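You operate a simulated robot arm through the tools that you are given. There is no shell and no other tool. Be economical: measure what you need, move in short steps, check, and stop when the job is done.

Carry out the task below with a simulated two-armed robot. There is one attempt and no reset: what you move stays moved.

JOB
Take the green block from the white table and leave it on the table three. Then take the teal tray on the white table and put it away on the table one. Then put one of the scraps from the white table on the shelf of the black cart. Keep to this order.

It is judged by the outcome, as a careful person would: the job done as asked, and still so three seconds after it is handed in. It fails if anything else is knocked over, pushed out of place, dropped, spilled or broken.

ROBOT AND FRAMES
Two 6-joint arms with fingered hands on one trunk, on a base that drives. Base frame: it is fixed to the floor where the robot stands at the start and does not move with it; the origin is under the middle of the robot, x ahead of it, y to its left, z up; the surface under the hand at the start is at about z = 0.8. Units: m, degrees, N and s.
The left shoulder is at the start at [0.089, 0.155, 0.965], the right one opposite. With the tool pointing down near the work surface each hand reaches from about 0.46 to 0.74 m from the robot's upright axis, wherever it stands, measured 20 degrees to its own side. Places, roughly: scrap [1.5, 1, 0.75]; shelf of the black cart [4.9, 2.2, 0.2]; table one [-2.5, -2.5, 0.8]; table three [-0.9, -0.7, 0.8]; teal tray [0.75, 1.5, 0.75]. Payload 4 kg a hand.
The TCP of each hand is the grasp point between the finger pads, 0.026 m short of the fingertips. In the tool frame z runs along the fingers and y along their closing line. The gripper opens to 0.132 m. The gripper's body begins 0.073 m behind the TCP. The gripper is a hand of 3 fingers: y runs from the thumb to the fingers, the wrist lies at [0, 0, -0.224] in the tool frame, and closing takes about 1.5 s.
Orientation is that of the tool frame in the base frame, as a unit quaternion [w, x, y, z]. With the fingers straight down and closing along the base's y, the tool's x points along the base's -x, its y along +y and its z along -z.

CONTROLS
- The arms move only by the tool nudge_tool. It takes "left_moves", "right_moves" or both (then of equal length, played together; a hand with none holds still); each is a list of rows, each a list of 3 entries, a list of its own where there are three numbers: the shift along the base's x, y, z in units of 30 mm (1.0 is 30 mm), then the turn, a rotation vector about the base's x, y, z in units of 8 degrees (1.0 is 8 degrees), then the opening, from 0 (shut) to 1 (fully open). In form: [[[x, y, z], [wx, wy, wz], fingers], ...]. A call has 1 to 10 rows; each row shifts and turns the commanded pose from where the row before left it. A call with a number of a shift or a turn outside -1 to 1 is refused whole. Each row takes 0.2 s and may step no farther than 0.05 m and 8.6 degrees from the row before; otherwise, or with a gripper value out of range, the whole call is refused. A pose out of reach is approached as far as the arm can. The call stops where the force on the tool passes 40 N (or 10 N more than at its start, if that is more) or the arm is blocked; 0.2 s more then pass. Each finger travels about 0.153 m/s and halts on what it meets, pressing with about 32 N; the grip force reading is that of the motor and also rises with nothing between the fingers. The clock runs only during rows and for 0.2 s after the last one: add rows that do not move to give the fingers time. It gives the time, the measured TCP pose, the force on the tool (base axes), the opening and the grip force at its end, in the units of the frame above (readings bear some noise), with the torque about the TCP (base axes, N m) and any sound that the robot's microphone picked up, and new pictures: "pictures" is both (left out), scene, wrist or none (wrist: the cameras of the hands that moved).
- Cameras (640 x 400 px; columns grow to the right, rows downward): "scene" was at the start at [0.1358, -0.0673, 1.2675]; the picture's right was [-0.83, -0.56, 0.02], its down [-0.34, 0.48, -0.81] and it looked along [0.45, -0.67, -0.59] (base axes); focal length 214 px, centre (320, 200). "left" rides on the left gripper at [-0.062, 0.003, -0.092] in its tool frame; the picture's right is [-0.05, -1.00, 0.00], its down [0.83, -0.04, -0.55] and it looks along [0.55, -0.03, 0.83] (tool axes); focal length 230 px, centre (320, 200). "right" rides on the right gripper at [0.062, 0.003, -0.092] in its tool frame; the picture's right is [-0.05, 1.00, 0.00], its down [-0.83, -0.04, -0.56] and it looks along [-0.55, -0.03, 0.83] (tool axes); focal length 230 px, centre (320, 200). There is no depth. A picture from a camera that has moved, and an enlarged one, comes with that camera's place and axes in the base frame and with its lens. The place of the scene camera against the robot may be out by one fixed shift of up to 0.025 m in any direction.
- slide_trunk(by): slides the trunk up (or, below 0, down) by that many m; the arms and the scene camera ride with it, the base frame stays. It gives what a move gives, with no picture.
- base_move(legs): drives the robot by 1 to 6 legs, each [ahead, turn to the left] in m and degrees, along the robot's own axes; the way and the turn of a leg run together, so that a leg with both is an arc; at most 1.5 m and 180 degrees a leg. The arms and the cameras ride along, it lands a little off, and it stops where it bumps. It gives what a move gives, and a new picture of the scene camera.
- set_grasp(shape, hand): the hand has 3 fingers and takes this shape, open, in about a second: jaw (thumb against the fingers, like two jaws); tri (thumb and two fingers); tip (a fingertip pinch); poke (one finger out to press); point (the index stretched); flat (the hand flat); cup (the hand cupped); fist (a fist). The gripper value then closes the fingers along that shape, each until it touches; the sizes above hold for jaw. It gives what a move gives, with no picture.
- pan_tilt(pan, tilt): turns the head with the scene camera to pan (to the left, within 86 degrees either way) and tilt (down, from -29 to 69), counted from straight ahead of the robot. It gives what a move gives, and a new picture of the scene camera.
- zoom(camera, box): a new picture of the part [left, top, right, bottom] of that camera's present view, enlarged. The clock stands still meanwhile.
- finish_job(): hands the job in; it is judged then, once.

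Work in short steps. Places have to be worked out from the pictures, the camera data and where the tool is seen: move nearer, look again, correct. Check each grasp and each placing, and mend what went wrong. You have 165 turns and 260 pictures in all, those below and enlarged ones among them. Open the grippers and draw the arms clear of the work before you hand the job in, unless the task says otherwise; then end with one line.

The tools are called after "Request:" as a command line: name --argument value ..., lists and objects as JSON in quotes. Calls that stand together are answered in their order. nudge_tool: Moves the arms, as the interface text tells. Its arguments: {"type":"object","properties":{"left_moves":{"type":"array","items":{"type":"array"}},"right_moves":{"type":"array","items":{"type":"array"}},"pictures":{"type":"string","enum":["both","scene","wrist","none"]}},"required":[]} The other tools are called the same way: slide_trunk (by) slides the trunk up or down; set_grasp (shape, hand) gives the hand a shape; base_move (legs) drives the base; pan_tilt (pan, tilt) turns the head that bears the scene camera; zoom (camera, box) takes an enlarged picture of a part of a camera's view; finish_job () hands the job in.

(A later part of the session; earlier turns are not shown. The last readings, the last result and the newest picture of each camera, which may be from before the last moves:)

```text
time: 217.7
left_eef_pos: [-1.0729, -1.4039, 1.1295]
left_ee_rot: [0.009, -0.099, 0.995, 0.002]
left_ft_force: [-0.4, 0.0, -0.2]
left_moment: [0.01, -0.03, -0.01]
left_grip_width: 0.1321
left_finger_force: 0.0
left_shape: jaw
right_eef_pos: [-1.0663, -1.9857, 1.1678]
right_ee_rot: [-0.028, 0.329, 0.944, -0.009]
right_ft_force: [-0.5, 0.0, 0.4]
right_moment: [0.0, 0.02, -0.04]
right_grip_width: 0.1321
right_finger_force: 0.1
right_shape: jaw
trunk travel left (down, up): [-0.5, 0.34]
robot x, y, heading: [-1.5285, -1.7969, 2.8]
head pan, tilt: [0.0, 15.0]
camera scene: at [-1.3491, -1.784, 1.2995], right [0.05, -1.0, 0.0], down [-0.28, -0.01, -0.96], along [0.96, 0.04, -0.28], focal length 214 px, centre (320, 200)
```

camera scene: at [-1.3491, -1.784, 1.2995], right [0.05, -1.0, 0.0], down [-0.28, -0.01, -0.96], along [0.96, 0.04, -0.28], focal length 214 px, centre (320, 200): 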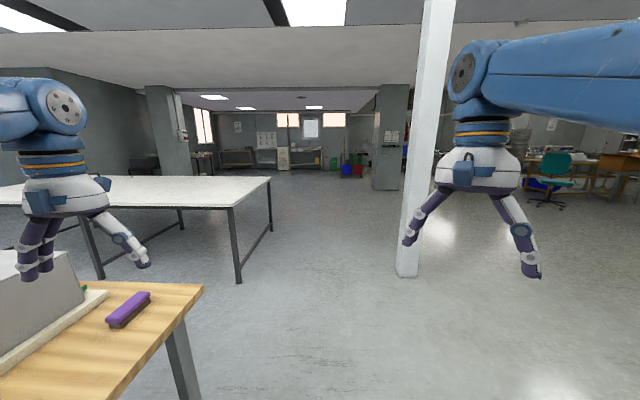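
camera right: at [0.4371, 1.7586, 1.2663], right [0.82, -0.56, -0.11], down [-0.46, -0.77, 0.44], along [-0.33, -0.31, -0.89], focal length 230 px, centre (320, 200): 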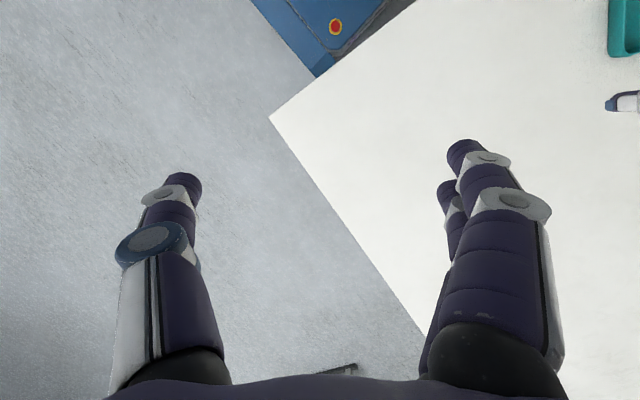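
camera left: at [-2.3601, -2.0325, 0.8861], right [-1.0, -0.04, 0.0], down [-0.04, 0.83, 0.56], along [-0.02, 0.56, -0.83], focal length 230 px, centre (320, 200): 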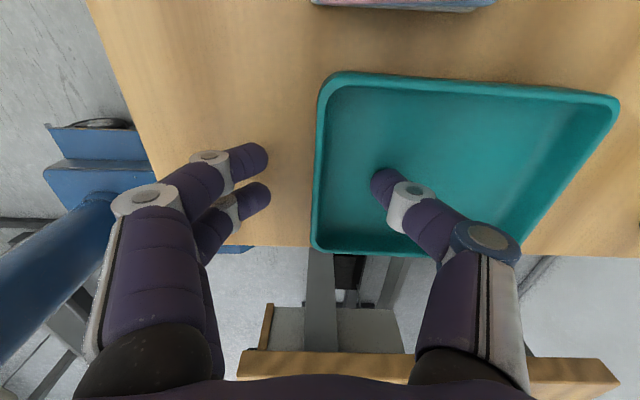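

The passage between the white table and the pillar is ~1.5 m wide and clear. I drive 3 m east.

Request:
base_move --legs '[[1.5, 0], [1.5, 0]]'

Request:
pan_tilt --pan 45 --tilt 20

```text
time: 232.2
left_eef_pos: [1.9263, -1.2426, 1.1294]
left_ee_rot: [0.009, -0.109, 0.994, 0.001]
left_ft_force: [-0.1, 0.5, 0.7]
left_moment: [0.0, -0.04, -0.02]
left_grip_width: 0.1317
left_finger_force: 0.0
left_shape: jaw
right_eef_pos: [1.9458, -1.8243, 1.167]
right_ee_rot: [-0.029, 0.319, 0.947, -0.009]
right_ft_force: [-0.5, 0.0, 0.0]
right_moment: [0.01, 0.01, -0.04]
right_grip_width: 0.1321
right_finger_force: 0.0
right_shape: jaw
trunk travel left (down, up): [-0.5, 0.34]
robot x, y, heading: [1.4753, -1.6419, 3.6]
head pan, tilt: [0.0, 15.0]
camera scene: at [1.6585, -1.6282, 1.2994], right [0.06, -1.0, 0.0], down [-0.28, -0.02, -0.96], along [0.96, 0.06, -0.28], focal length 214 px, centre (320, 200)
```

scene: 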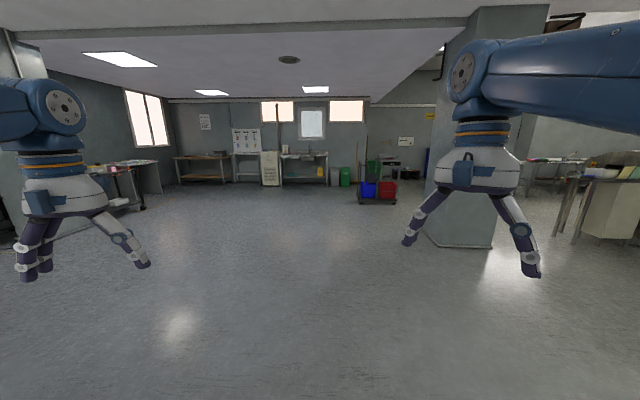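

```text
time: 233.3
left_eef_pos: [1.9189, -1.2429, 1.11]
left_ee_rot: [-0.018, -0.109, 0.994, 0.003]
left_ft_force: [-0.2, 0.9, -0.7]
left_moment: [0.03, 0.05, -0.01]
left_grip_width: 0.1319
left_finger_force: 0.0
left_shape: jaw
right_eef_pos: [1.9384, -1.8247, 1.151]
right_ee_rot: [-0.055, 0.32, 0.946, -0.02]
right_ft_force: [0.1, 0.3, 0.1]
right_moment: [-0.01, 0.03, 0.02]
right_grip_width: 0.132
right_finger_force: 0.1
right_shape: jaw
trunk travel left (down, up): [-0.5, 0.34]
robot x, y, heading: [1.4777, -1.6447, 3.8]
head pan, tilt: [45.0, 20.0]
camera scene: at [1.6266, -1.5643, 1.2918], right [0.75, -0.66, -0.01], down [-0.24, -0.26, -0.93], along [0.61, 0.7, -0.35], focal length 214 px, centre (320, 200)
```

scene: 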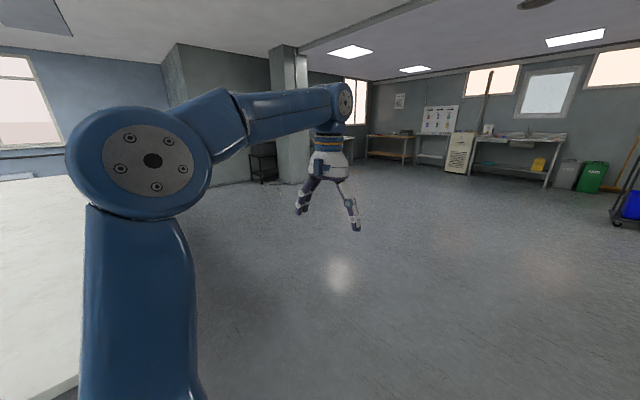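

A black shelved cart is visible by the far pillar. I zoom in on it.

Request:
zoom --camera "scene" --box '[230, 110, 326, 200]'

Request:
base_move --legs '[[0.85, 0], [0, 86]]'

```text
4.44 times, centred on (278, 155) of scene
camera zoom: at [1.6266, -1.5643, 1.2918], right [0.75, -0.66, -0.01], down [-0.24, -0.26, -0.93], along [0.61, 0.7, -0.35], focal length 953 px, centre (507, 400)
```

zoom: 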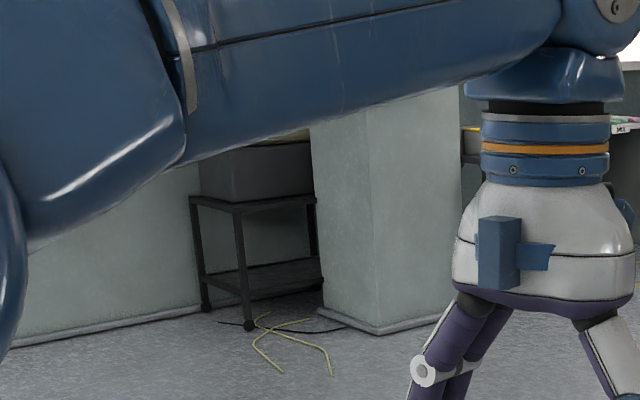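

```text
time: 241.8
left_eef_pos: [1.954, -1.126, 1.1266]
left_ee_rot: [0.004, 0.757, -0.653, 0.003]
left_ft_force: [0.8, -0.1, 0.1]
left_moment: [0.0, 0.0, 0.03]
left_grip_width: 0.1322
left_finger_force: 0.2
left_shape: jaw
right_eef_pos: [2.5348, -1.1479, 1.168]
right_ee_rot: [-0.02, -0.411, 0.91, -0.04]
right_ft_force: [-0.2, 0.0, 0.0]
right_moment: [-0.01, 0.0, 0.04]
right_grip_width: 0.1322
right_finger_force: 0.0
right_shape: jaw
trunk travel left (down, up): [-0.5, 0.34]
robot x, y, heading: [2.3309, -1.594, 89.6]
head pan, tilt: [45.0, 20.0]
camera scene: at [2.2796, -1.447, 1.2918], right [0.71, 0.7, -0.01], down [0.24, -0.26, -0.93], along [-0.66, 0.66, -0.35], focal length 214 px, centre (320, 200)
```

scene: 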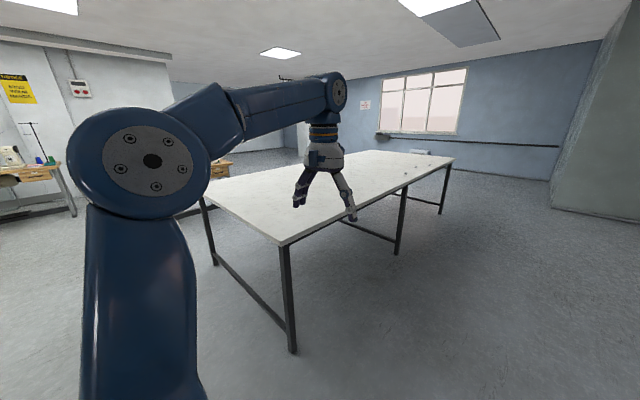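

There is also a cart-like item near [5, 2.1]. I drive north beside the table's far side towards the scraps, then look at both scraps and cart.

Request:
base_move --legs '[[1.3, 0], [1.1, 0]]'

Request:
pan_tilt --pan -60 --tilt 20

```text
time: 253.6
left_eef_pos: [1.9868, 1.2804, 1.1084]
left_ee_rot: [0.027, 0.754, -0.656, 0.021]
left_ft_force: [0.8, 0.8, 0.4]
left_moment: [0.0, 0.01, 0.0]
left_grip_width: 0.1319
left_finger_force: 0.1
left_shape: jaw
right_eef_pos: [2.5689, 1.256, 1.1517]
right_ee_rot: [-0.032, -0.408, 0.91, -0.062]
right_ft_force: [0.5, -0.3, -0.1]
right_moment: [-0.01, 0.0, 0.0]
right_grip_width: 0.1321
right_finger_force: 0.0
right_shape: jaw
trunk travel left (down, up): [-0.5, 0.34]
robot x, y, heading: [2.362, 0.8146, 89.0]
head pan, tilt: [45.0, 20.0]
camera scene: at [2.3106, 0.9647, 1.2918], right [0.72, 0.7, -0.01], down [0.24, -0.26, -0.93], along [-0.66, 0.67, -0.35], focal length 214 px, centre (320, 200)
```

scene: 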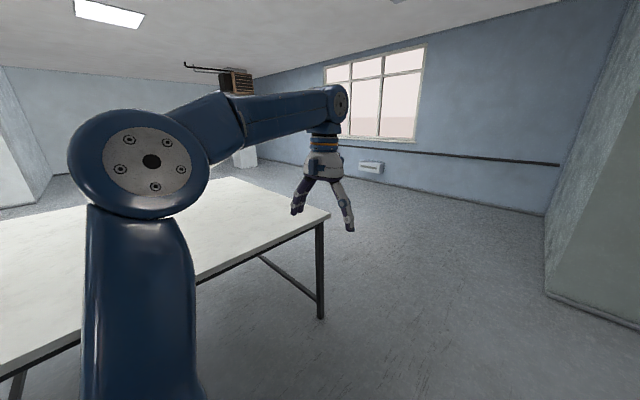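

```text
time: 255.4
left_eef_pos: [1.9873, 1.2723, 1.0902]
left_ee_rot: [0.047, 0.752, -0.656, 0.04]
left_ft_force: [-0.6, -0.2, -0.6]
left_moment: [0.02, -0.01, 0.0]
left_grip_width: 0.1321
left_finger_force: 0.0
left_shape: jaw
right_eef_pos: [2.5697, 1.2488, 1.1354]
right_ee_rot: [-0.043, -0.406, 0.909, -0.089]
right_ft_force: [0.4, -0.1, 0.8]
right_moment: [-0.01, 0.0, -0.02]
right_grip_width: 0.132
right_finger_force: 0.2
right_shape: jaw
trunk travel left (down, up): [-0.5, 0.34]
robot x, y, heading: [2.3618, 0.8168, 89.4]
head pan, tilt: [-60.0, 20.0]
camera scene: at [2.4568, 0.9433, 1.2922], right [0.49, -0.87, 0.02], down [-0.3, -0.18, -0.94], along [0.82, 0.45, -0.35], focal length 214 px, centre (320, 200)
```

scene: 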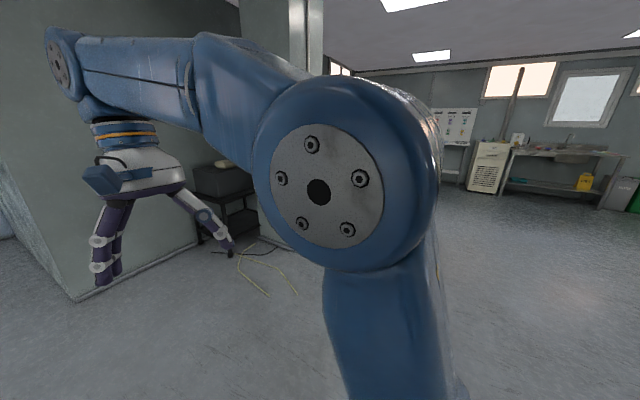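

The right arm hides the cart from here. First the scraps: I turn left to face the table and look down.

Request:
base_move --legs '[[0, 90]]'

Request:
pan_tilt --pan 0 --tilt 35

```text
time: 259.9
left_eef_pos: [1.9058, 0.4425, 1.1056]
left_ee_rot: [0.003, 0.997, 0.066, 0.048]
left_ft_force: [-1.4, 0.1, -0.8]
left_moment: [0.01, -0.03, -0.01]
left_grip_width: 0.1322
left_finger_force: 0.0
left_shape: jaw
right_eef_pos: [1.9321, 1.0248, 1.1517]
right_ee_rot: [-0.028, 0.93, -0.358, 0.082]
right_ft_force: [-0.2, 0.3, 0.7]
right_moment: [0.04, 0.0, -0.01]
right_grip_width: 0.1317
right_finger_force: 0.1
right_shape: jaw
trunk travel left (down, up): [-0.5, 0.34]
robot x, y, heading: [2.3616, 0.8292, 179.2]
head pan, tilt: [-60.0, 20.0]
camera scene: at [2.2542, 0.9161, 1.2922], right [0.87, 0.48, 0.02], down [0.18, -0.3, -0.94], along [-0.45, 0.82, -0.35], focal length 214 px, centre (320, 200)
```

scene: 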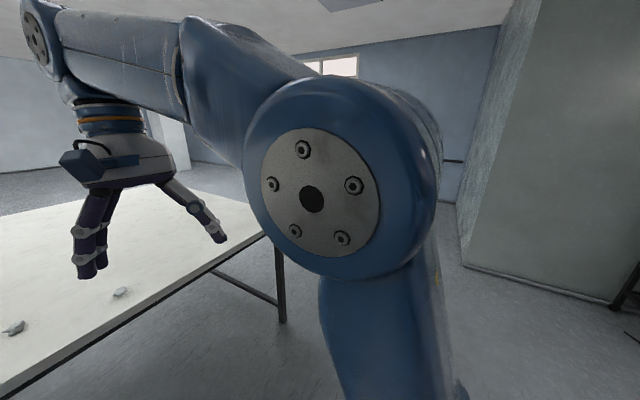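

```text
time: 261.2
left_eef_pos: [1.9131, 0.4424, 1.088]
left_ee_rot: [0.005, 0.995, 0.065, 0.077]
left_ft_force: [-0.3, -1.2, 0.5]
left_moment: [0.01, 0.0, -0.03]
left_grip_width: 0.1319
left_finger_force: 0.0
left_shape: jaw
right_eef_pos: [1.9397, 1.0261, 1.1362]
right_ee_rot: [-0.037, 0.927, -0.358, 0.108]
right_ft_force: [-0.3, -0.1, 0.1]
right_moment: [0.02, 0.0, 0.0]
right_grip_width: 0.1321
right_finger_force: 0.0
right_shape: jaw
trunk travel left (down, up): [-0.5, 0.34]
robot x, y, heading: [2.3624, 0.8259, 179.2]
head pan, tilt: [0.0, 35.0]
camera scene: at [2.2121, 0.8363, 1.2676], right [0.02, 1.0, 0.0], down [0.59, -0.01, -0.81], along [-0.81, 0.01, -0.59], focal length 214 px, centre (320, 200)
```

scene: 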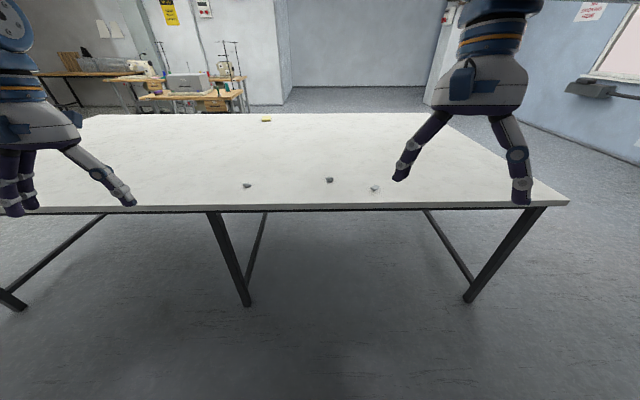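

Three scraps lie at about [1.46, 0.55], [1.43, 0.89] and [1.49, 1.07]. I zoom in on the right two.

Request:
zoom --camera "scene" --box '[304, 160, 400, 220]'

Request:
zoom --camera "scene" --box '[215, 165, 279, 205]'

```text
6.67 times, centred on (352, 190) of scene
camera zoom: at [2.2121, 0.8363, 1.2676], right [0.02, 1.0, 0.0], down [0.59, -0.01, -0.81], along [-0.81, 0.01, -0.59], focal length 1430 px, centre (107, 267)
```

zoom: 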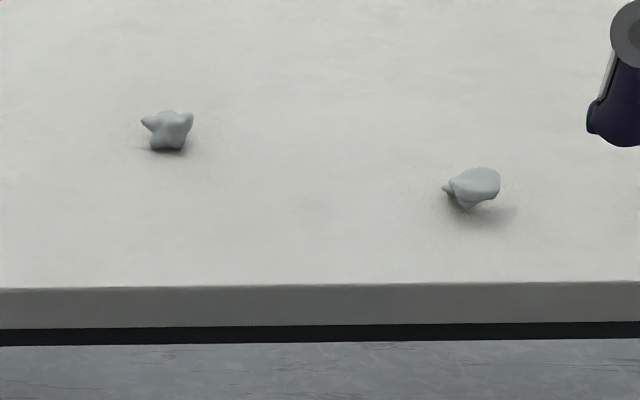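

```text
10.00 times, centred on (247, 185) of scene
camera zoom: at [2.2121, 0.8363, 1.2676], right [0.02, 1.0, 0.0], down [0.59, -0.01, -0.81], along [-0.81, 0.01, -0.59], focal length 2145 px, centre (1050, 350)
```

zoom: 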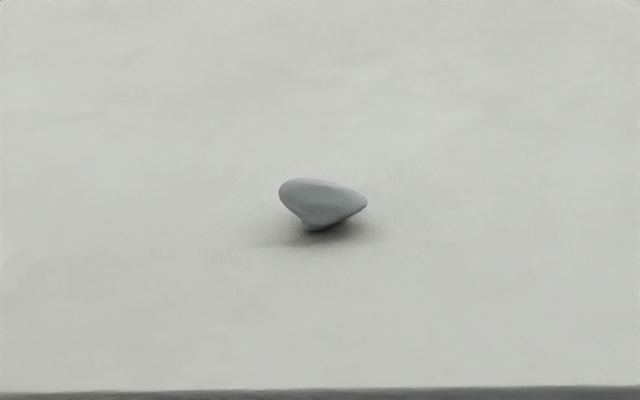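

They're ~3 cm lumps. I choose the middle one, at about [1.43, 0.89], with the right hand: drive to about [2.01, 0.70], facing the table.

Request:
base_move --legs '[[0, 21], [0.37, 0]]'

Request:
base_move --legs '[[0, -21]]'

Request:
pan_tilt --pan -15 --tilt 45

```text
time: 264.8
left_eef_pos: [1.7321, 0.1774, 1.105]
left_ee_rot: [-0.008, 0.967, 0.246, 0.064]
left_ft_force: [0.1, 0.3, -0.4]
left_moment: [0.03, 0.0, 0.02]
left_grip_width: 0.1318
left_finger_force: 0.0
left_shape: jaw
right_eef_pos: [1.5469, 0.7315, 1.1521]
right_ee_rot: [-0.049, 0.978, -0.181, 0.087]
right_ft_force: [0.2, -0.4, -0.3]
right_moment: [-0.01, 0.0, -0.01]
right_grip_width: 0.1321
right_finger_force: 0.1
right_shape: jaw
trunk travel left (down, up): [-0.5, 0.34]
robot x, y, heading: [2.0142, 0.7027, -160.3]
head pan, tilt: [0.0, 35.0]
camera scene: at [1.8737, 0.6487, 1.2675], right [-0.34, 0.94, 0.0], down [0.55, 0.2, -0.81], along [-0.76, -0.27, -0.59], focal length 214 px, centre (320, 200)
```

scene: 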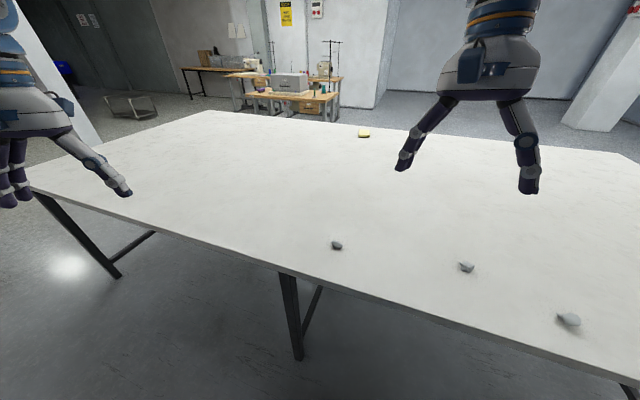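

```text
time: 266.3
left_eef_pos: [1.5714, 0.3125, 1.1042]
left_ee_rot: [0.004, 0.995, 0.066, 0.08]
left_ft_force: [0.3, -0.4, -1.1]
left_moment: [0.0, -0.03, 0.0]
left_grip_width: 0.1322
left_finger_force: 0.2
left_shape: jaw
right_eef_pos: [1.5965, 0.8963, 1.1532]
right_ee_rot: [-0.038, 0.927, -0.356, 0.109]
right_ft_force: [0.3, 0.4, -0.3]
right_moment: [-0.01, 0.0, 0.03]
right_grip_width: 0.1321
right_finger_force: 0.1
right_shape: jaw
trunk travel left (down, up): [-0.5, 0.34]
robot x, y, heading: [2.0133, 0.6954, 178.6]
head pan, tilt: [0.0, 35.0]
camera scene: at [1.864, 0.7053, 1.2676], right [0.02, 1.0, 0.0], down [0.59, -0.01, -0.81], along [-0.81, 0.01, -0.59], focal length 214 px, centre (320, 200)
```

scene: 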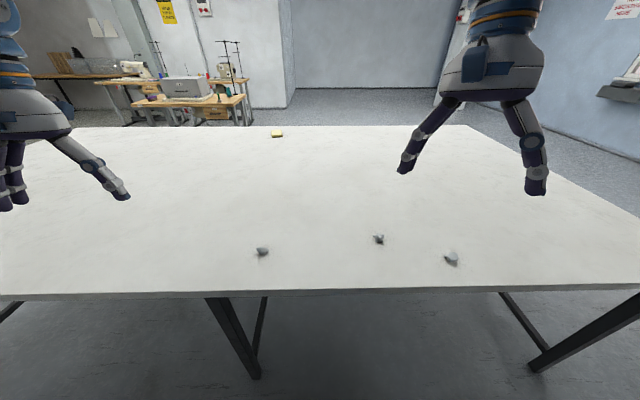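

```text
time: 267.1
left_eef_pos: [1.5791, 0.311, 1.0852]
left_ee_rot: [0.006, 0.992, 0.066, 0.11]
left_ft_force: [-0.4, 1.0, -0.2]
left_moment: [0.02, -0.01, 0.02]
left_grip_width: 0.1321
left_finger_force: 0.0
left_shape: jaw
right_eef_pos: [1.6033, 0.8955, 1.1367]
right_ee_rot: [-0.048, 0.924, -0.355, 0.135]
right_ft_force: [0.2, 0.3, 0.9]
right_moment: [-0.01, -0.02, -0.04]
right_grip_width: 0.1319
right_finger_force: 0.1
right_shape: jaw
trunk travel left (down, up): [-0.5, 0.34]
robot x, y, heading: [2.0162, 0.7002, 179.0]
head pan, tilt: [-15.0, 45.0]
camera scene: at [1.8744, 0.7259, 1.253], right [0.28, 0.96, 0.01], down [0.69, -0.2, -0.69], along [-0.67, 0.2, -0.72], focal length 214 px, centre (320, 200)
```

scene: 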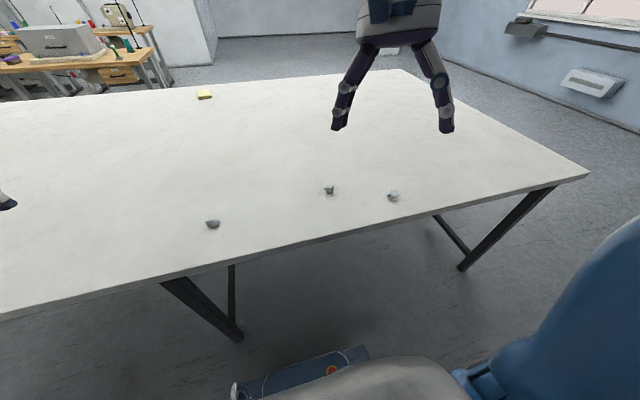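

The scrap is at about [1.425, 0.888]. I level the right hand, turn it to square, and bring it above at z≈1.0.

Request:
nudge_tool --right_moves '[[[0, 0, 0], [0, 1, 0], 1], [[0, 0, 0], [0, 1, 0], 1], [[-0.8, 0, 0], [0, 0, 0.7], 1], [[-0.8, 0, 0], [0, 0, 0.7], 1], [[-0.8, 0, 0], [0, 0, 0.7], 1], [[-0.9, 0, -0.6], [0, 0, 0.7], 1], [[-0.9, 0, -0.9], [0, 0, 0.8], 1], [[-0.9, 0, -0.9], [0, 0, 0.8], 1], [[-0.9, -0.2, -0.9], [0, 0, 0.8], 1], [[0, 0, -0.9], [0, 0, 0], 1]]' --pictures "wrist"

```text
time: 269.4
left_eef_pos: [1.5916, 0.3105, 1.0675]
left_ee_rot: [0.01, 0.988, 0.065, 0.138]
left_ft_force: [0.9, -0.2, -0.1]
left_moment: [0.01, 0.05, -0.02]
left_grip_width: 0.1319
left_finger_force: 0.1
left_shape: jaw
right_eef_pos: [1.4068, 0.8892, 1.0679]
right_ee_rot: [0.024, 0.999, -0.002, -0.033]
right_ft_force: [0.6, -0.6, 0.6]
right_moment: [0.02, 0.0, 0.0]
right_grip_width: 0.132
right_finger_force: 0.1
right_shape: jaw
right hand out of reach, approached as far as the arm can: row 1, 2, 7, 8, 9
trunk travel left (down, up): [-0.5, 0.34]
robot x, y, heading: [2.0156, 0.6976, 179.1]
head pan, tilt: [-15.0, 45.0]
stopped in row 10 (right hand): the arm was blocked; the commanded pose is now the measured one
camera right: at [1.4726, 0.89, 1.1546], right [-0.05, -1.0, 0.05], down [-0.79, 0.07, 0.61], along [-0.61, -0.01, -0.79], focal length 230 px, centre (320, 200)
```

right: 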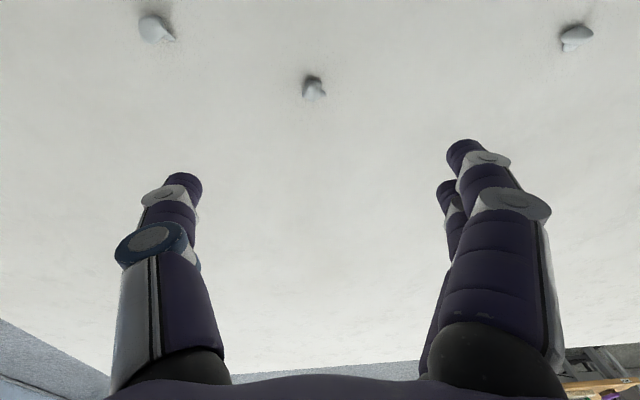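

The scrap is at [1.403, 0.884] by the wrist view. The arm is near its limit there, so I drive 0.08 m closer and then level the hand over it.

Request:
base_move --legs '[[0.08, 0]]'

Request:
nudge_tool --right_moves '[[[0.8, 0, 0], [0.34, -0.47, 0], 1], [[0.8, 0, 0], [0, 0, 0], 1], [[0.7, 0, -0.5], [0, 0, 0], 1], [[0, 0, -0.8], [0, 0, 0], 1], [[0, 0, -0.8], [0, 0, 0], 1], [[0, 0, 0], [0, 0, 0], 1]]' --pictures "wrist"

```text
time: 270.4
left_eef_pos: [1.5072, 0.3127, 1.0684]
left_ee_rot: [0.009, 0.988, 0.064, 0.138]
left_ft_force: [-0.4, -0.3, 0.8]
left_moment: [0.03, -0.07, -0.01]
left_grip_width: 0.1322
left_finger_force: 0.0
left_shape: jaw
right_eef_pos: [1.3211, 0.8924, 1.0643]
right_ee_rot: [0.023, 0.999, -0.003, -0.03]
right_ft_force: [-0.6, 0.9, -0.4]
right_moment: [-0.01, -0.08, -0.02]
right_grip_width: 0.132
right_finger_force: 0.0
right_shape: jaw
trunk travel left (down, up): [-0.5, 0.34]
robot x, y, heading: [1.9354, 0.7016, 179.0]
head pan, tilt: [-15.0, 45.0]
camera scene: at [1.7918, 0.7278, 1.2526], right [0.28, 0.96, 0.01], down [0.69, -0.2, -0.69], along [-0.66, 0.2, -0.72], focal length 214 px, centre (320, 200)
```

scene: 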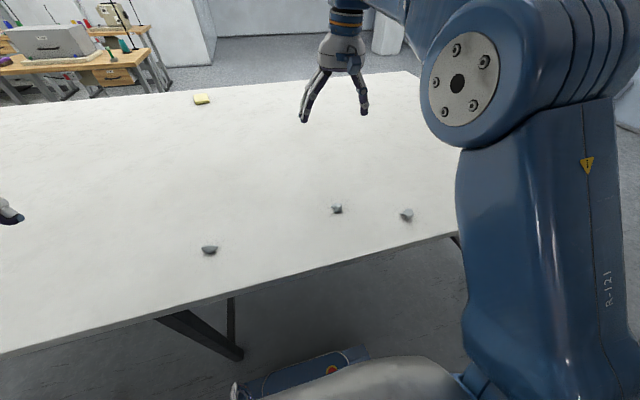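

```text
time: 271.8
left_eef_pos: [1.5202, 0.3145, 1.0538]
left_ee_rot: [0.012, 0.984, 0.063, 0.165]
left_ft_force: [0.3, 0.3, 0.4]
left_moment: [-0.02, 0.04, 0.0]
left_grip_width: 0.132
left_finger_force: 0.1
left_shape: jaw
right_eef_pos: [1.4112, 0.8925, 1.0118]
right_ee_rot: [0.0, 1.0, -0.002, -0.008]
right_ft_force: [0.4, 0.9, -0.1]
right_moment: [0.03, 0.0, 0.0]
right_grip_width: 0.1321
right_finger_force: 0.0
right_shape: jaw
trunk travel left (down, up): [-0.5, 0.34]
robot x, y, heading: [1.9341, 0.6985, 179.2]
head pan, tilt: [-15.0, 45.0]
camera right: at [1.4735, 0.8893, 1.1032], right [-0.06, -1.0, 0.0], down [-0.82, 0.05, 0.57], along [-0.57, 0.03, -0.82], focal length 230 px, centre (320, 200)
```

right: 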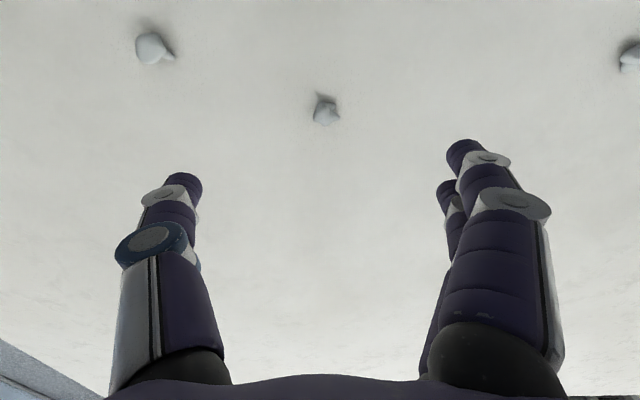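

The hand is level; the scrap works out at [1.406, 0.885]. I correct by -5/-7 mm and lower to z≈0.90 for another look.

Request:
nudge_tool --right_moves '[[[-0.18, -0.25, -0.5], [0, 0, 0], 1], [[0, 0, -0.8], [0, 0, 0], 1], [[0, 0, -0.8], [0, 0, 0], 0.8], [[0, 0, -0.8], [0, 0, 0], 0.6], [[0, 0, -0.8], [0, 0, 0], 0.6], [[0, 0, 0], [0, 0, 0], 0.6]]' --pictures "wrist"

```text
time: 273.2
left_eef_pos: [1.5204, 0.3138, 1.0533]
left_ee_rot: [0.012, 0.984, 0.063, 0.165]
left_ft_force: [0.4, 0.5, -1.0]
left_moment: [-0.02, 0.01, 0.0]
left_grip_width: 0.1318
left_finger_force: 0.0
left_shape: jaw
right_eef_pos: [1.4054, 0.8838, 0.9017]
right_ee_rot: [0.001, 1.0, -0.003, -0.008]
right_ft_force: [-0.6, 0.3, -0.1]
right_moment: [0.01, 0.02, 0.0]
right_grip_width: 0.0796
right_finger_force: 0.1
right_shape: jaw
trunk travel left (down, up): [-0.5, 0.34]
robot x, y, heading: [1.9334, 0.701, 179.0]
head pan, tilt: [-15.0, 45.0]
camera right: at [1.4676, 0.881, 0.9912], right [-0.06, -1.0, 0.0], down [-0.82, 0.05, 0.57], along [-0.57, 0.03, -0.82], focal length 230 px, centre (320, 200)
```

right: 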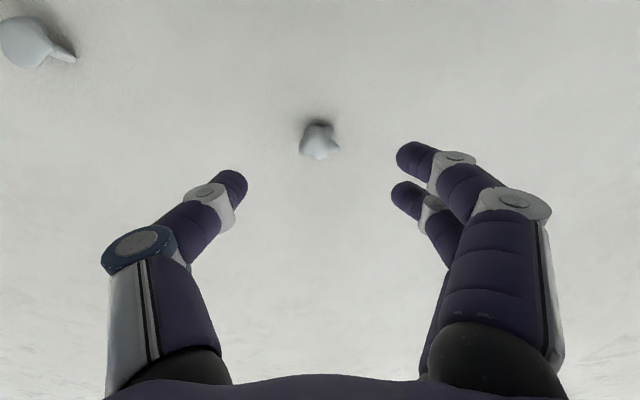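

Scrap at [1.402, 0.886]. I adjust 4 mm, descend to z≈0.834 and check.

Request:
nudge_tool --right_moves '[[[-0.12, 0.06, -0.7], [0, 0, 0], 0.6], [[0, 0, -0.7], [0, 0, 0], 0.6], [[0, 0, -0.5], [0, 0, 0], 0.6], [[0, 0, -0.3], [0, 0, 0], 0.6], [[0, 0, 0], [0, 0, 0], 0.6]]' --pictures "wrist"

Request:
zoom --camera "scene" --box '[280, 165, 392, 235]'

```text
time: 274.4
left_eef_pos: [1.5196, 0.3115, 1.0527]
left_ee_rot: [0.011, 0.984, 0.063, 0.165]
left_ft_force: [-0.4, -0.3, 1.3]
left_moment: [0.01, -0.02, 0.0]
left_grip_width: 0.1318
left_finger_force: 0.1
left_shape: jaw
right_eef_pos: [1.4029, 0.887, 0.8359]
right_ee_rot: [-0.001, 1.0, -0.002, -0.007]
right_ft_force: [-0.2, -0.1, -0.3]
right_moment: [-0.02, 0.02, -0.02]
right_grip_width: 0.0798
right_finger_force: 0.0
right_shape: jaw
trunk travel left (down, up): [-0.5, 0.34]
robot x, y, heading: [1.9356, 0.6988, 178.7]
head pan, tilt: [-15.0, 45.0]
camera right: at [1.4646, 0.8828, 0.9257], right [-0.06, -1.0, 0.0], down [-0.82, 0.05, 0.57], along [-0.57, 0.03, -0.82], focal length 230 px, centre (320, 200)
```

right: 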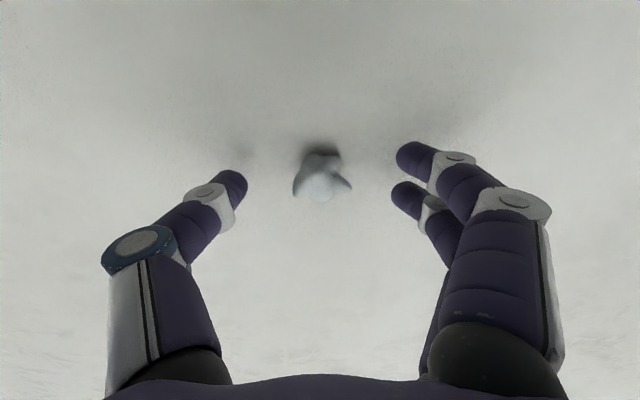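

```text
5.71 times, centred on (336, 200) of scene
camera zoom: at [1.7947, 0.7276, 1.2529], right [0.28, 0.96, 0.0], down [0.69, -0.2, -0.69], along [-0.67, 0.2, -0.72], focal length 1226 px, centre (229, 200)
```

zoom: 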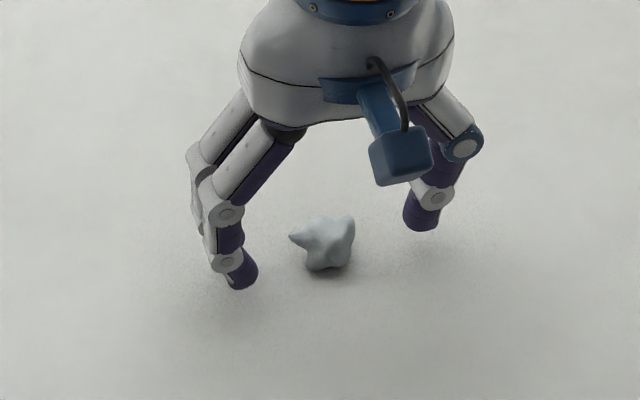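

The scrap is centred between thumb and fingers, just above the table. I close on it.

Request:
nudge_tool --right_moves '[[[0, 0, 0], [0, 0, 0], 0.45], [[0, 0, 0], [0, 0, 0], 0.3], [[0, 0, 0], [0, 0, 0], 0.2], [[0, 0, 0], [0, 0, 0], 0.1], [[0, 0, 0], [0, 0, 0], 0], [[0, 0, 0], [0, 0, 0], 0], [[0, 0, 0], [0, 0, 0], 0]]' --pictures "wrist"

Request:
nudge_tool --right_moves '[[[0, 0, 0.4], [0, 0, 0], 0], [[0, 0, 0.8], [0, 0, 0], 0], [[0, 0, 0.8], [0, 0, 0], 0], [[0, 0, 0.8], [0, 0, 0], 0], [[0, 0, 0], [0, 0, 0], 0]]' --pictures "both"

```text
time: 276.0
left_eef_pos: [1.5201, 0.3123, 1.0525]
left_ee_rot: [0.011, 0.984, 0.063, 0.165]
left_ft_force: [0.5, 0.0, -0.1]
left_moment: [0.04, -0.01, -0.04]
left_grip_width: 0.1322
left_finger_force: 0.1
left_shape: jaw
right_eef_pos: [1.403, 0.8864, 0.8356]
right_ee_rot: [0.0, 1.0, -0.002, -0.007]
right_ft_force: [-0.4, 1.3, 3.7]
right_moment: [-0.04, 0.02, 0.03]
right_grip_width: 0.0125
right_finger_force: 32.5
right_shape: jaw
trunk travel left (down, up): [-0.5, 0.34]
robot x, y, heading: [1.9351, 0.6975, 178.9]
head pan, tilt: [-15.0, 45.0]
camera right: at [1.4647, 0.8829, 0.9263], right [-0.06, -1.0, 0.0], down [-0.82, 0.05, 0.57], along [-0.57, 0.03, -0.82], focal length 230 px, centre (320, 200)
```

right: 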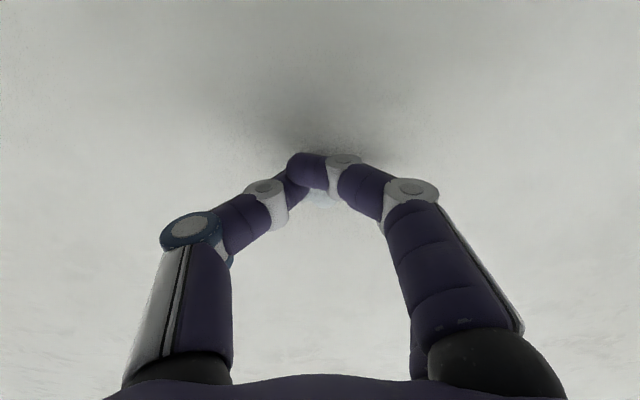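

```text
time: 277.2
left_eef_pos: [1.5204, 0.313, 1.0531]
left_ee_rot: [0.012, 0.984, 0.063, 0.165]
left_ft_force: [-0.2, 0.4, -0.4]
left_moment: [0.01, 0.01, 0.02]
left_grip_width: 0.1322
left_finger_force: 0.1
left_shape: jaw
right_eef_pos: [1.4025, 0.886, 0.9187]
right_ee_rot: [0.0, 1.0, -0.002, -0.007]
right_ft_force: [-0.2, 0.2, -0.1]
right_moment: [0.0, -0.01, -0.01]
right_grip_width: 0.0117
right_finger_force: 31.7
right_shape: jaw
trunk travel left (down, up): [-0.5, 0.34]
robot x, y, heading: [1.9368, 0.6947, 178.7]
head pan, tilt: [-15.0, 45.0]
camera scene: at [1.7943, 0.7277, 1.2529], right [0.28, 0.96, 0.01], down [0.69, -0.2, -0.69], along [-0.67, 0.2, -0.72], focal length 214 px, centre (320, 200)
camera right: at [1.4637, 0.8829, 1.01], right [-0.06, -1.0, 0.0], down [-0.82, 0.05, 0.57], along [-0.57, 0.03, -0.82], focal length 230 px, centre (320, 200)
```

scene: 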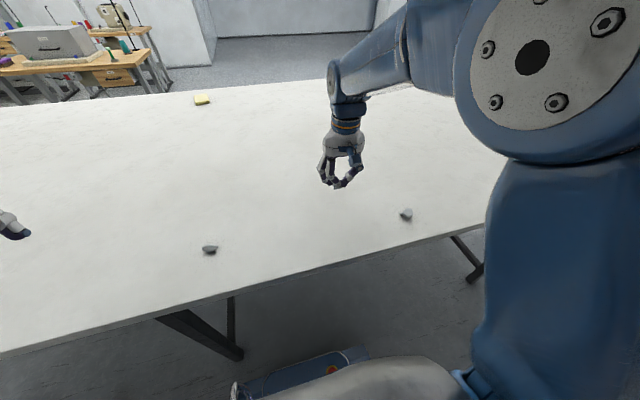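
right: 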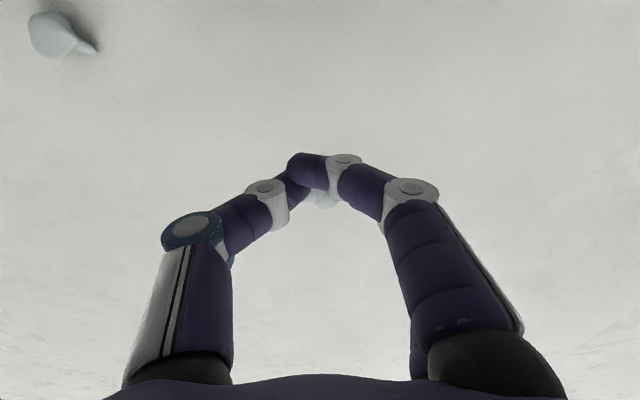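

The scrap is held. I raise it, level the left arm, back away from the table and turn towards the cart.

Request:
nudge_tool --right_moves '[[[0, 0, 0.9], [0, 0, 0], 0], [[0, 0, 0.9], [0, 0, 0], 0], [[0.3, 0, 0.9], [0, 0, 0], 0], [[0.3, 0, 0.9], [0, 0, 0], 0], [[0.3, 0, 0.9], [0, 0, 0], 0]]' --left_moves '[[[0, 0, 0], [0, 0.8, 0], 1], [[0, 0, 0], [0, 0.8, 0], 1], [[0, 0, 0], [0, 0.8, 0], 1], [[0, 0, 0.5], [0, 0, 0], 1], [[0, 0, 0.5], [0, 0, 0], 1]]' --pictures "none"

Request:
base_move --legs '[[-0.45, 0]]'

Request:
base_move --legs '[[0, -140]]'

Request:
pan_tilt --pan 0 --tilt 20

```text
time: 278.4
left_eef_pos: [1.4457, 0.302, 1.1177]
left_ee_rot: [-0.003, 0.997, 0.064, -0.034]
left_ft_force: [-0.5, -0.6, 0.3]
left_moment: [-0.01, -0.01, 0.01]
left_grip_width: 0.132
left_finger_force: 0.1
left_shape: jaw
left hand out of reach, approached as far as the arm can: row 1, 2, 3
right_eef_pos: [1.4299, 0.8866, 1.0547]
right_ee_rot: [-0.001, 1.0, -0.003, -0.007]
right_ft_force: [0.4, -0.2, -0.6]
right_moment: [-0.02, -0.01, 0.04]
right_grip_width: 0.0113
right_finger_force: 32.4
right_shape: jaw
trunk travel left (down, up): [-0.5, 0.34]
robot x, y, heading: [1.9372, 0.6979, 178.8]
head pan, tilt: [-15.0, 45.0]
```

```text
time: 281.1
left_eef_pos: [1.8937, 0.2949, 1.1177]
left_ee_rot: [-0.002, 0.997, 0.062, -0.034]
left_ft_force: [0.1, 0.1, 0.6]
left_moment: [-0.01, -0.03, 0.02]
left_grip_width: 0.1318
left_finger_force: 0.2
left_shape: jaw
right_eef_pos: [1.8811, 0.8791, 1.0548]
right_ee_rot: [0.0, 1.0, -0.004, -0.007]
right_ft_force: [0.9, 1.0, 0.3]
right_moment: [0.01, 0.03, 0.0]
right_grip_width: 0.0115
right_finger_force: 32.2
right_shape: jaw
trunk travel left (down, up): [-0.5, 0.34]
robot x, y, heading: [2.3855, 0.6895, 178.6]
head pan, tilt: [-15.0, 45.0]
camera scene: at [2.2456, 0.7189, 1.253], right [0.28, 0.96, 0.0], down [0.69, -0.2, -0.69], along [-0.67, 0.2, -0.72], focal length 214 px, centre (320, 200)
```

scene: 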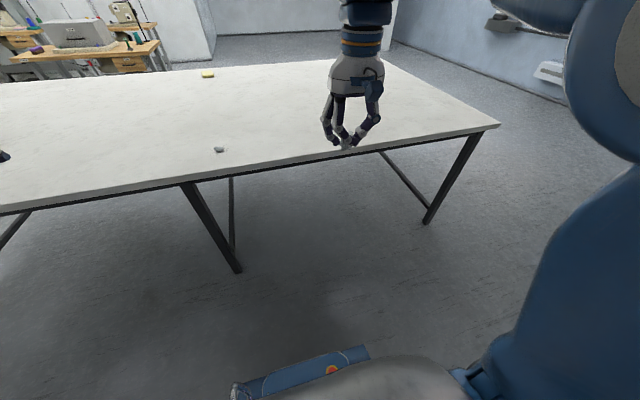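

```text
time: 287.8
left_eef_pos: [2.5013, 1.3061, 1.116]
left_ee_rot: [0.016, -0.401, 0.916, 0.003]
left_ft_force: [-1.3, -0.6, 0.3]
left_moment: [0.0, 0.01, -0.01]
left_grip_width: 0.1321
left_finger_force: 0.0
left_shape: jaw
right_eef_pos: [2.8813, 0.8603, 1.0592]
right_ee_rot: [0.01, -0.339, 0.941, 0.004]
right_ft_force: [0.4, -1.1, -0.9]
right_moment: [0.0, 0.03, -0.02]
right_grip_width: 0.0111
right_finger_force: 32.3
right_shape: jaw
trunk travel left (down, up): [-0.5, 0.34]
robot x, y, heading: [2.3723, 0.701, 38.8]
head pan, tilt: [-15.0, 45.0]
camera scene: at [2.5198, 0.7868, 1.2529], right [0.41, -0.91, 0.01], down [-0.66, -0.3, -0.69], along [0.64, 0.28, -0.72], focal length 214 px, centre (320, 200)
```

scene: 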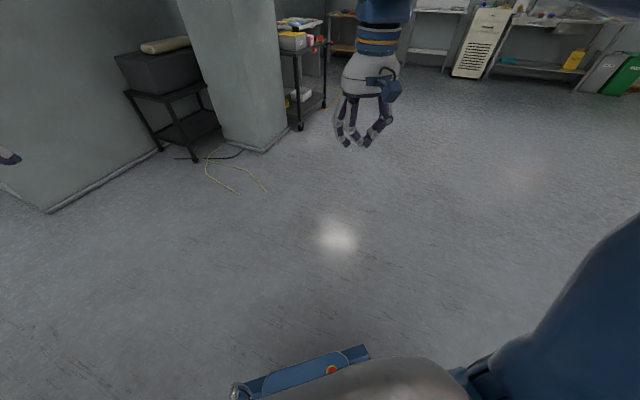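

```text
time: 288.6
left_eef_pos: [2.495, 1.3, 1.0956]
left_ee_rot: [-0.011, -0.401, 0.916, -0.004]
left_ft_force: [0.0, -0.2, -0.3]
left_moment: [0.01, -0.03, 0.04]
left_grip_width: 0.132
left_finger_force: 0.1
left_shape: jaw
right_eef_pos: [2.8712, 0.8523, 1.041]
right_ee_rot: [-0.014, -0.34, 0.94, -0.005]
right_ft_force: [-0.1, 0.0, 0.0]
right_moment: [-0.01, -0.03, 0.0]
right_grip_width: 0.0111
right_finger_force: 32.0
right_shape: jaw
trunk travel left (down, up): [-0.5, 0.34]
robot x, y, heading: [2.3732, 0.704, 38.8]
head pan, tilt: [0.0, 20.0]
camera scene: at [2.5177, 0.8129, 1.2913], right [0.63, -0.78, 0.0], down [-0.28, -0.23, -0.93], along [0.73, 0.59, -0.36], focal length 214 px, centre (320, 200)
```

scene: 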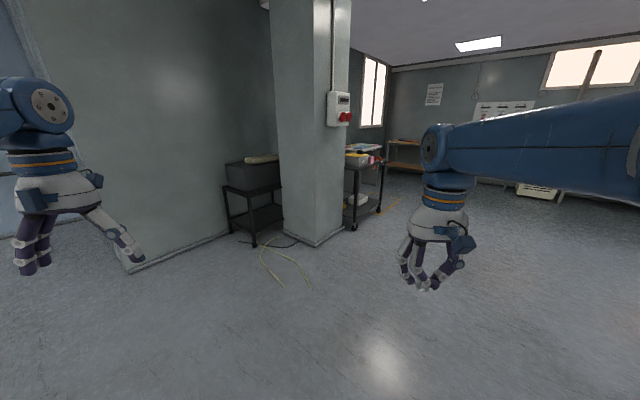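

Two dark shelved items flank the pillar; the wheeled one on the right near [4.9, 2.2] matches the black cart. I zoom in on both.

Request:
zoom --camera "scene" --box '[330, 130, 410, 240]'

Request:
zoom --camera "scene" --box '[200, 140, 350, 290]'

```text
3.64 times, centred on (370, 185) of scene
camera zoom: at [2.5177, 0.8129, 1.2913], right [0.63, -0.78, 0.0], down [-0.28, -0.23, -0.93], along [0.73, 0.59, -0.36], focal length 780 px, centre (138, 254)
```

zoom: 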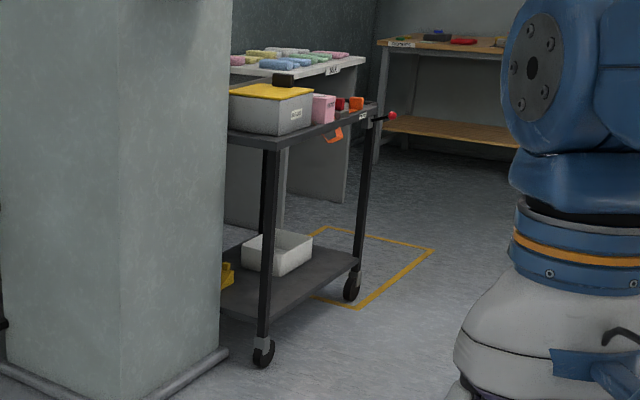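

```text
2.67 times, centred on (275, 215) of scene
camera zoom: at [2.5177, 0.8129, 1.2913], right [0.63, -0.78, 0.0], down [-0.28, -0.23, -0.93], along [0.73, 0.59, -0.36], focal length 572 px, centre (440, 160)
```

zoom: 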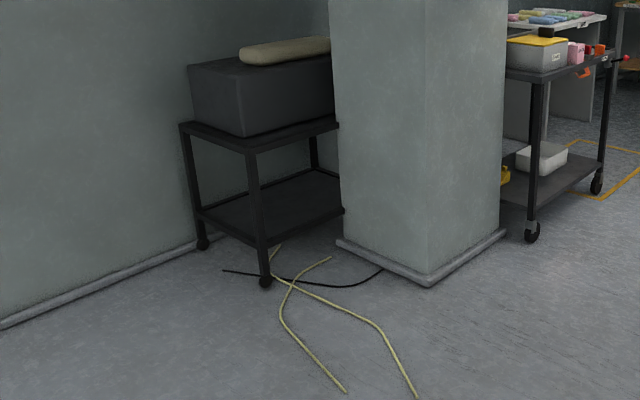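

The wheeled black cart's lower shelf (z≈0.19) faces me along y≈1.95, x 4.6–5.3, with a white bin and a yellow item on it. I drive along y≈0.7 (well clear of the floor cables) to x≈4.87 and face it.

Request:
base_move --legs '[[0, -38.5]]'

Request:
base_move --legs '[[1.3, 0], [1.2, 0]]'

Request:
base_move --legs '[[0, 95]]'

Request:
pan_tilt --pan 0 --tilt 30

```text
time: 291.0
left_eef_pos: [2.8407, 1.101, 1.1152]
left_ee_rot: [-0.001, -0.08, 0.997, -0.001]
left_ft_force: [-0.3, 0.3, 0.6]
left_moment: [0.02, 0.0, -0.02]
left_grip_width: 0.132
left_finger_force: 0.1
left_shape: jaw
right_eef_pos: [2.8639, 0.5141, 1.0577]
right_ee_rot: [-0.005, -0.014, 1.0, 0.0]
right_ft_force: [0.5, 0.3, -0.6]
right_moment: [0.01, 0.02, 0.0]
right_grip_width: 0.0111
right_finger_force: 31.7
right_shape: jaw
trunk travel left (down, up): [-0.5, 0.34]
robot x, y, heading: [2.376, 0.7044, 0.9]
head pan, tilt: [0.0, 20.0]
camera scene: at [2.5559, 0.7135, 1.2913], right [0.01, -1.0, 0.0], down [-0.36, -0.01, -0.93], along [0.93, 0.01, -0.36], focal length 214 px, centre (320, 200)
```

scene: 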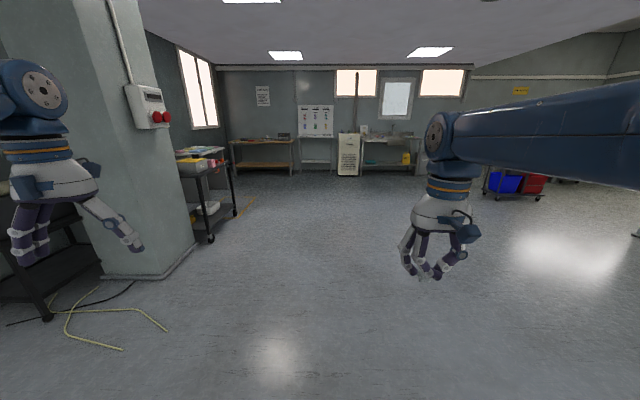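

```text
time: 303.2
left_eef_pos: [5.3316, 1.1485, 1.0945]
left_ee_rot: [-0.029, -0.084, 0.996, -0.001]
left_ft_force: [-0.2, -0.7, 0.4]
left_moment: [-0.01, -0.02, 0.0]
left_grip_width: 0.1321
left_finger_force: 0.1
left_shape: jaw
right_eef_pos: [5.3572, 0.5609, 1.0385]
right_ee_rot: [-0.032, -0.019, 0.999, 0.0]
right_ft_force: [0.5, -0.3, 0.0]
right_moment: [0.03, 0.0, 0.0]
right_grip_width: 0.0107
right_finger_force: 32.2
right_shape: jaw
trunk travel left (down, up): [-0.5, 0.34]
robot x, y, heading: [4.8765, 0.7481, 1.5]
head pan, tilt: [0.0, 20.0]
camera scene: at [5.0586, 0.7571, 1.2913], right [0.02, -1.0, 0.0], down [-0.36, -0.01, -0.93], along [0.93, 0.02, -0.36], focal length 214 px, centre (320, 200)
```

scene: 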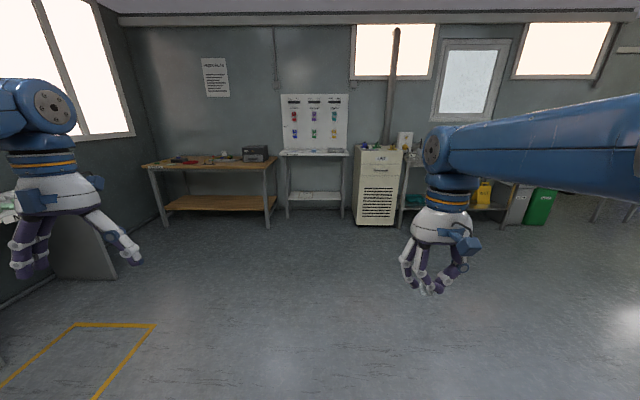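

```text
time: 307.9
left_eef_pos: [4.4439, 1.1567, 1.0923]
left_ee_rot: [0.03, 0.789, -0.613, 0.032]
left_ft_force: [0.0, 0.2, 0.3]
left_moment: [-0.03, -0.02, -0.02]
left_grip_width: 0.132
left_finger_force: 0.1
left_shape: jaw
right_eef_pos: [5.0265, 1.2324, 1.036]
right_ee_rot: [0.032, 0.747, -0.664, 0.035]
right_ft_force: [0.6, -0.8, 0.2]
right_moment: [0.0, -0.01, 0.0]
right_grip_width: 0.0111
right_finger_force: 31.9
right_shape: jaw
trunk travel left (down, up): [-0.5, 0.34]
robot x, y, heading: [4.8903, 0.7459, 96.1]
head pan, tilt: [0.0, 20.0]
camera scene: at [4.8839, 0.9205, 1.2913], right [0.99, 0.11, 0.0], down [0.04, -0.36, -0.93], along [-0.1, 0.93, -0.36], focal length 214 px, centre (320, 200)
```

scene: 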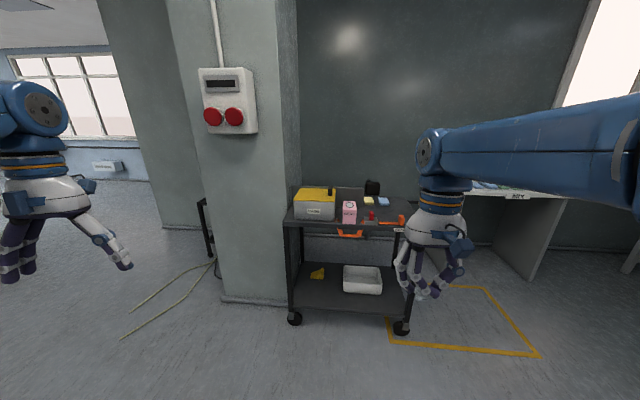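

```text
time: 308.6
left_eef_pos: [4.4419, 1.1474, 1.0723]
left_ee_rot: [0.049, 0.787, -0.612, 0.053]
left_ft_force: [-0.8, -0.3, -0.8]
left_moment: [0.01, 0.01, -0.01]
left_grip_width: 0.1322
left_finger_force: 0.1
left_shape: jaw
right_eef_pos: [5.0278, 1.2177, 1.0176]
right_ee_rot: [0.049, 0.746, -0.662, 0.055]
right_ft_force: [-0.5, 0.0, -0.3]
right_moment: [0.0, -0.05, 0.02]
right_grip_width: 0.011
right_finger_force: 32.3
right_shape: jaw
trunk travel left (down, up): [-0.5, 0.34]
robot x, y, heading: [4.8861, 0.747, 96.3]
head pan, tilt: [0.0, 30.0]
camera scene: at [4.883, 0.9174, 1.2753], right [0.99, 0.11, 0.0], down [0.06, -0.51, -0.86], along [-0.09, 0.85, -0.52], focal length 214 px, centre (320, 200)
```

scene: 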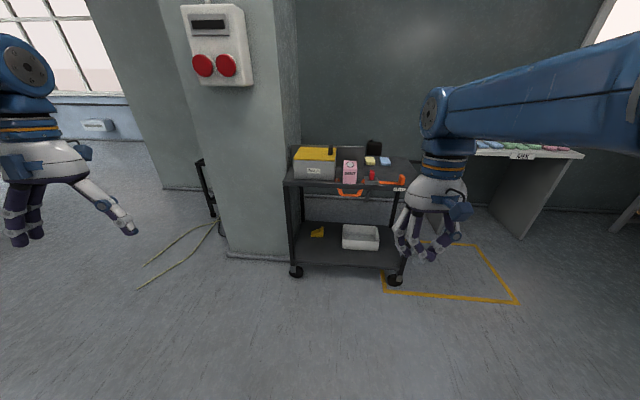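

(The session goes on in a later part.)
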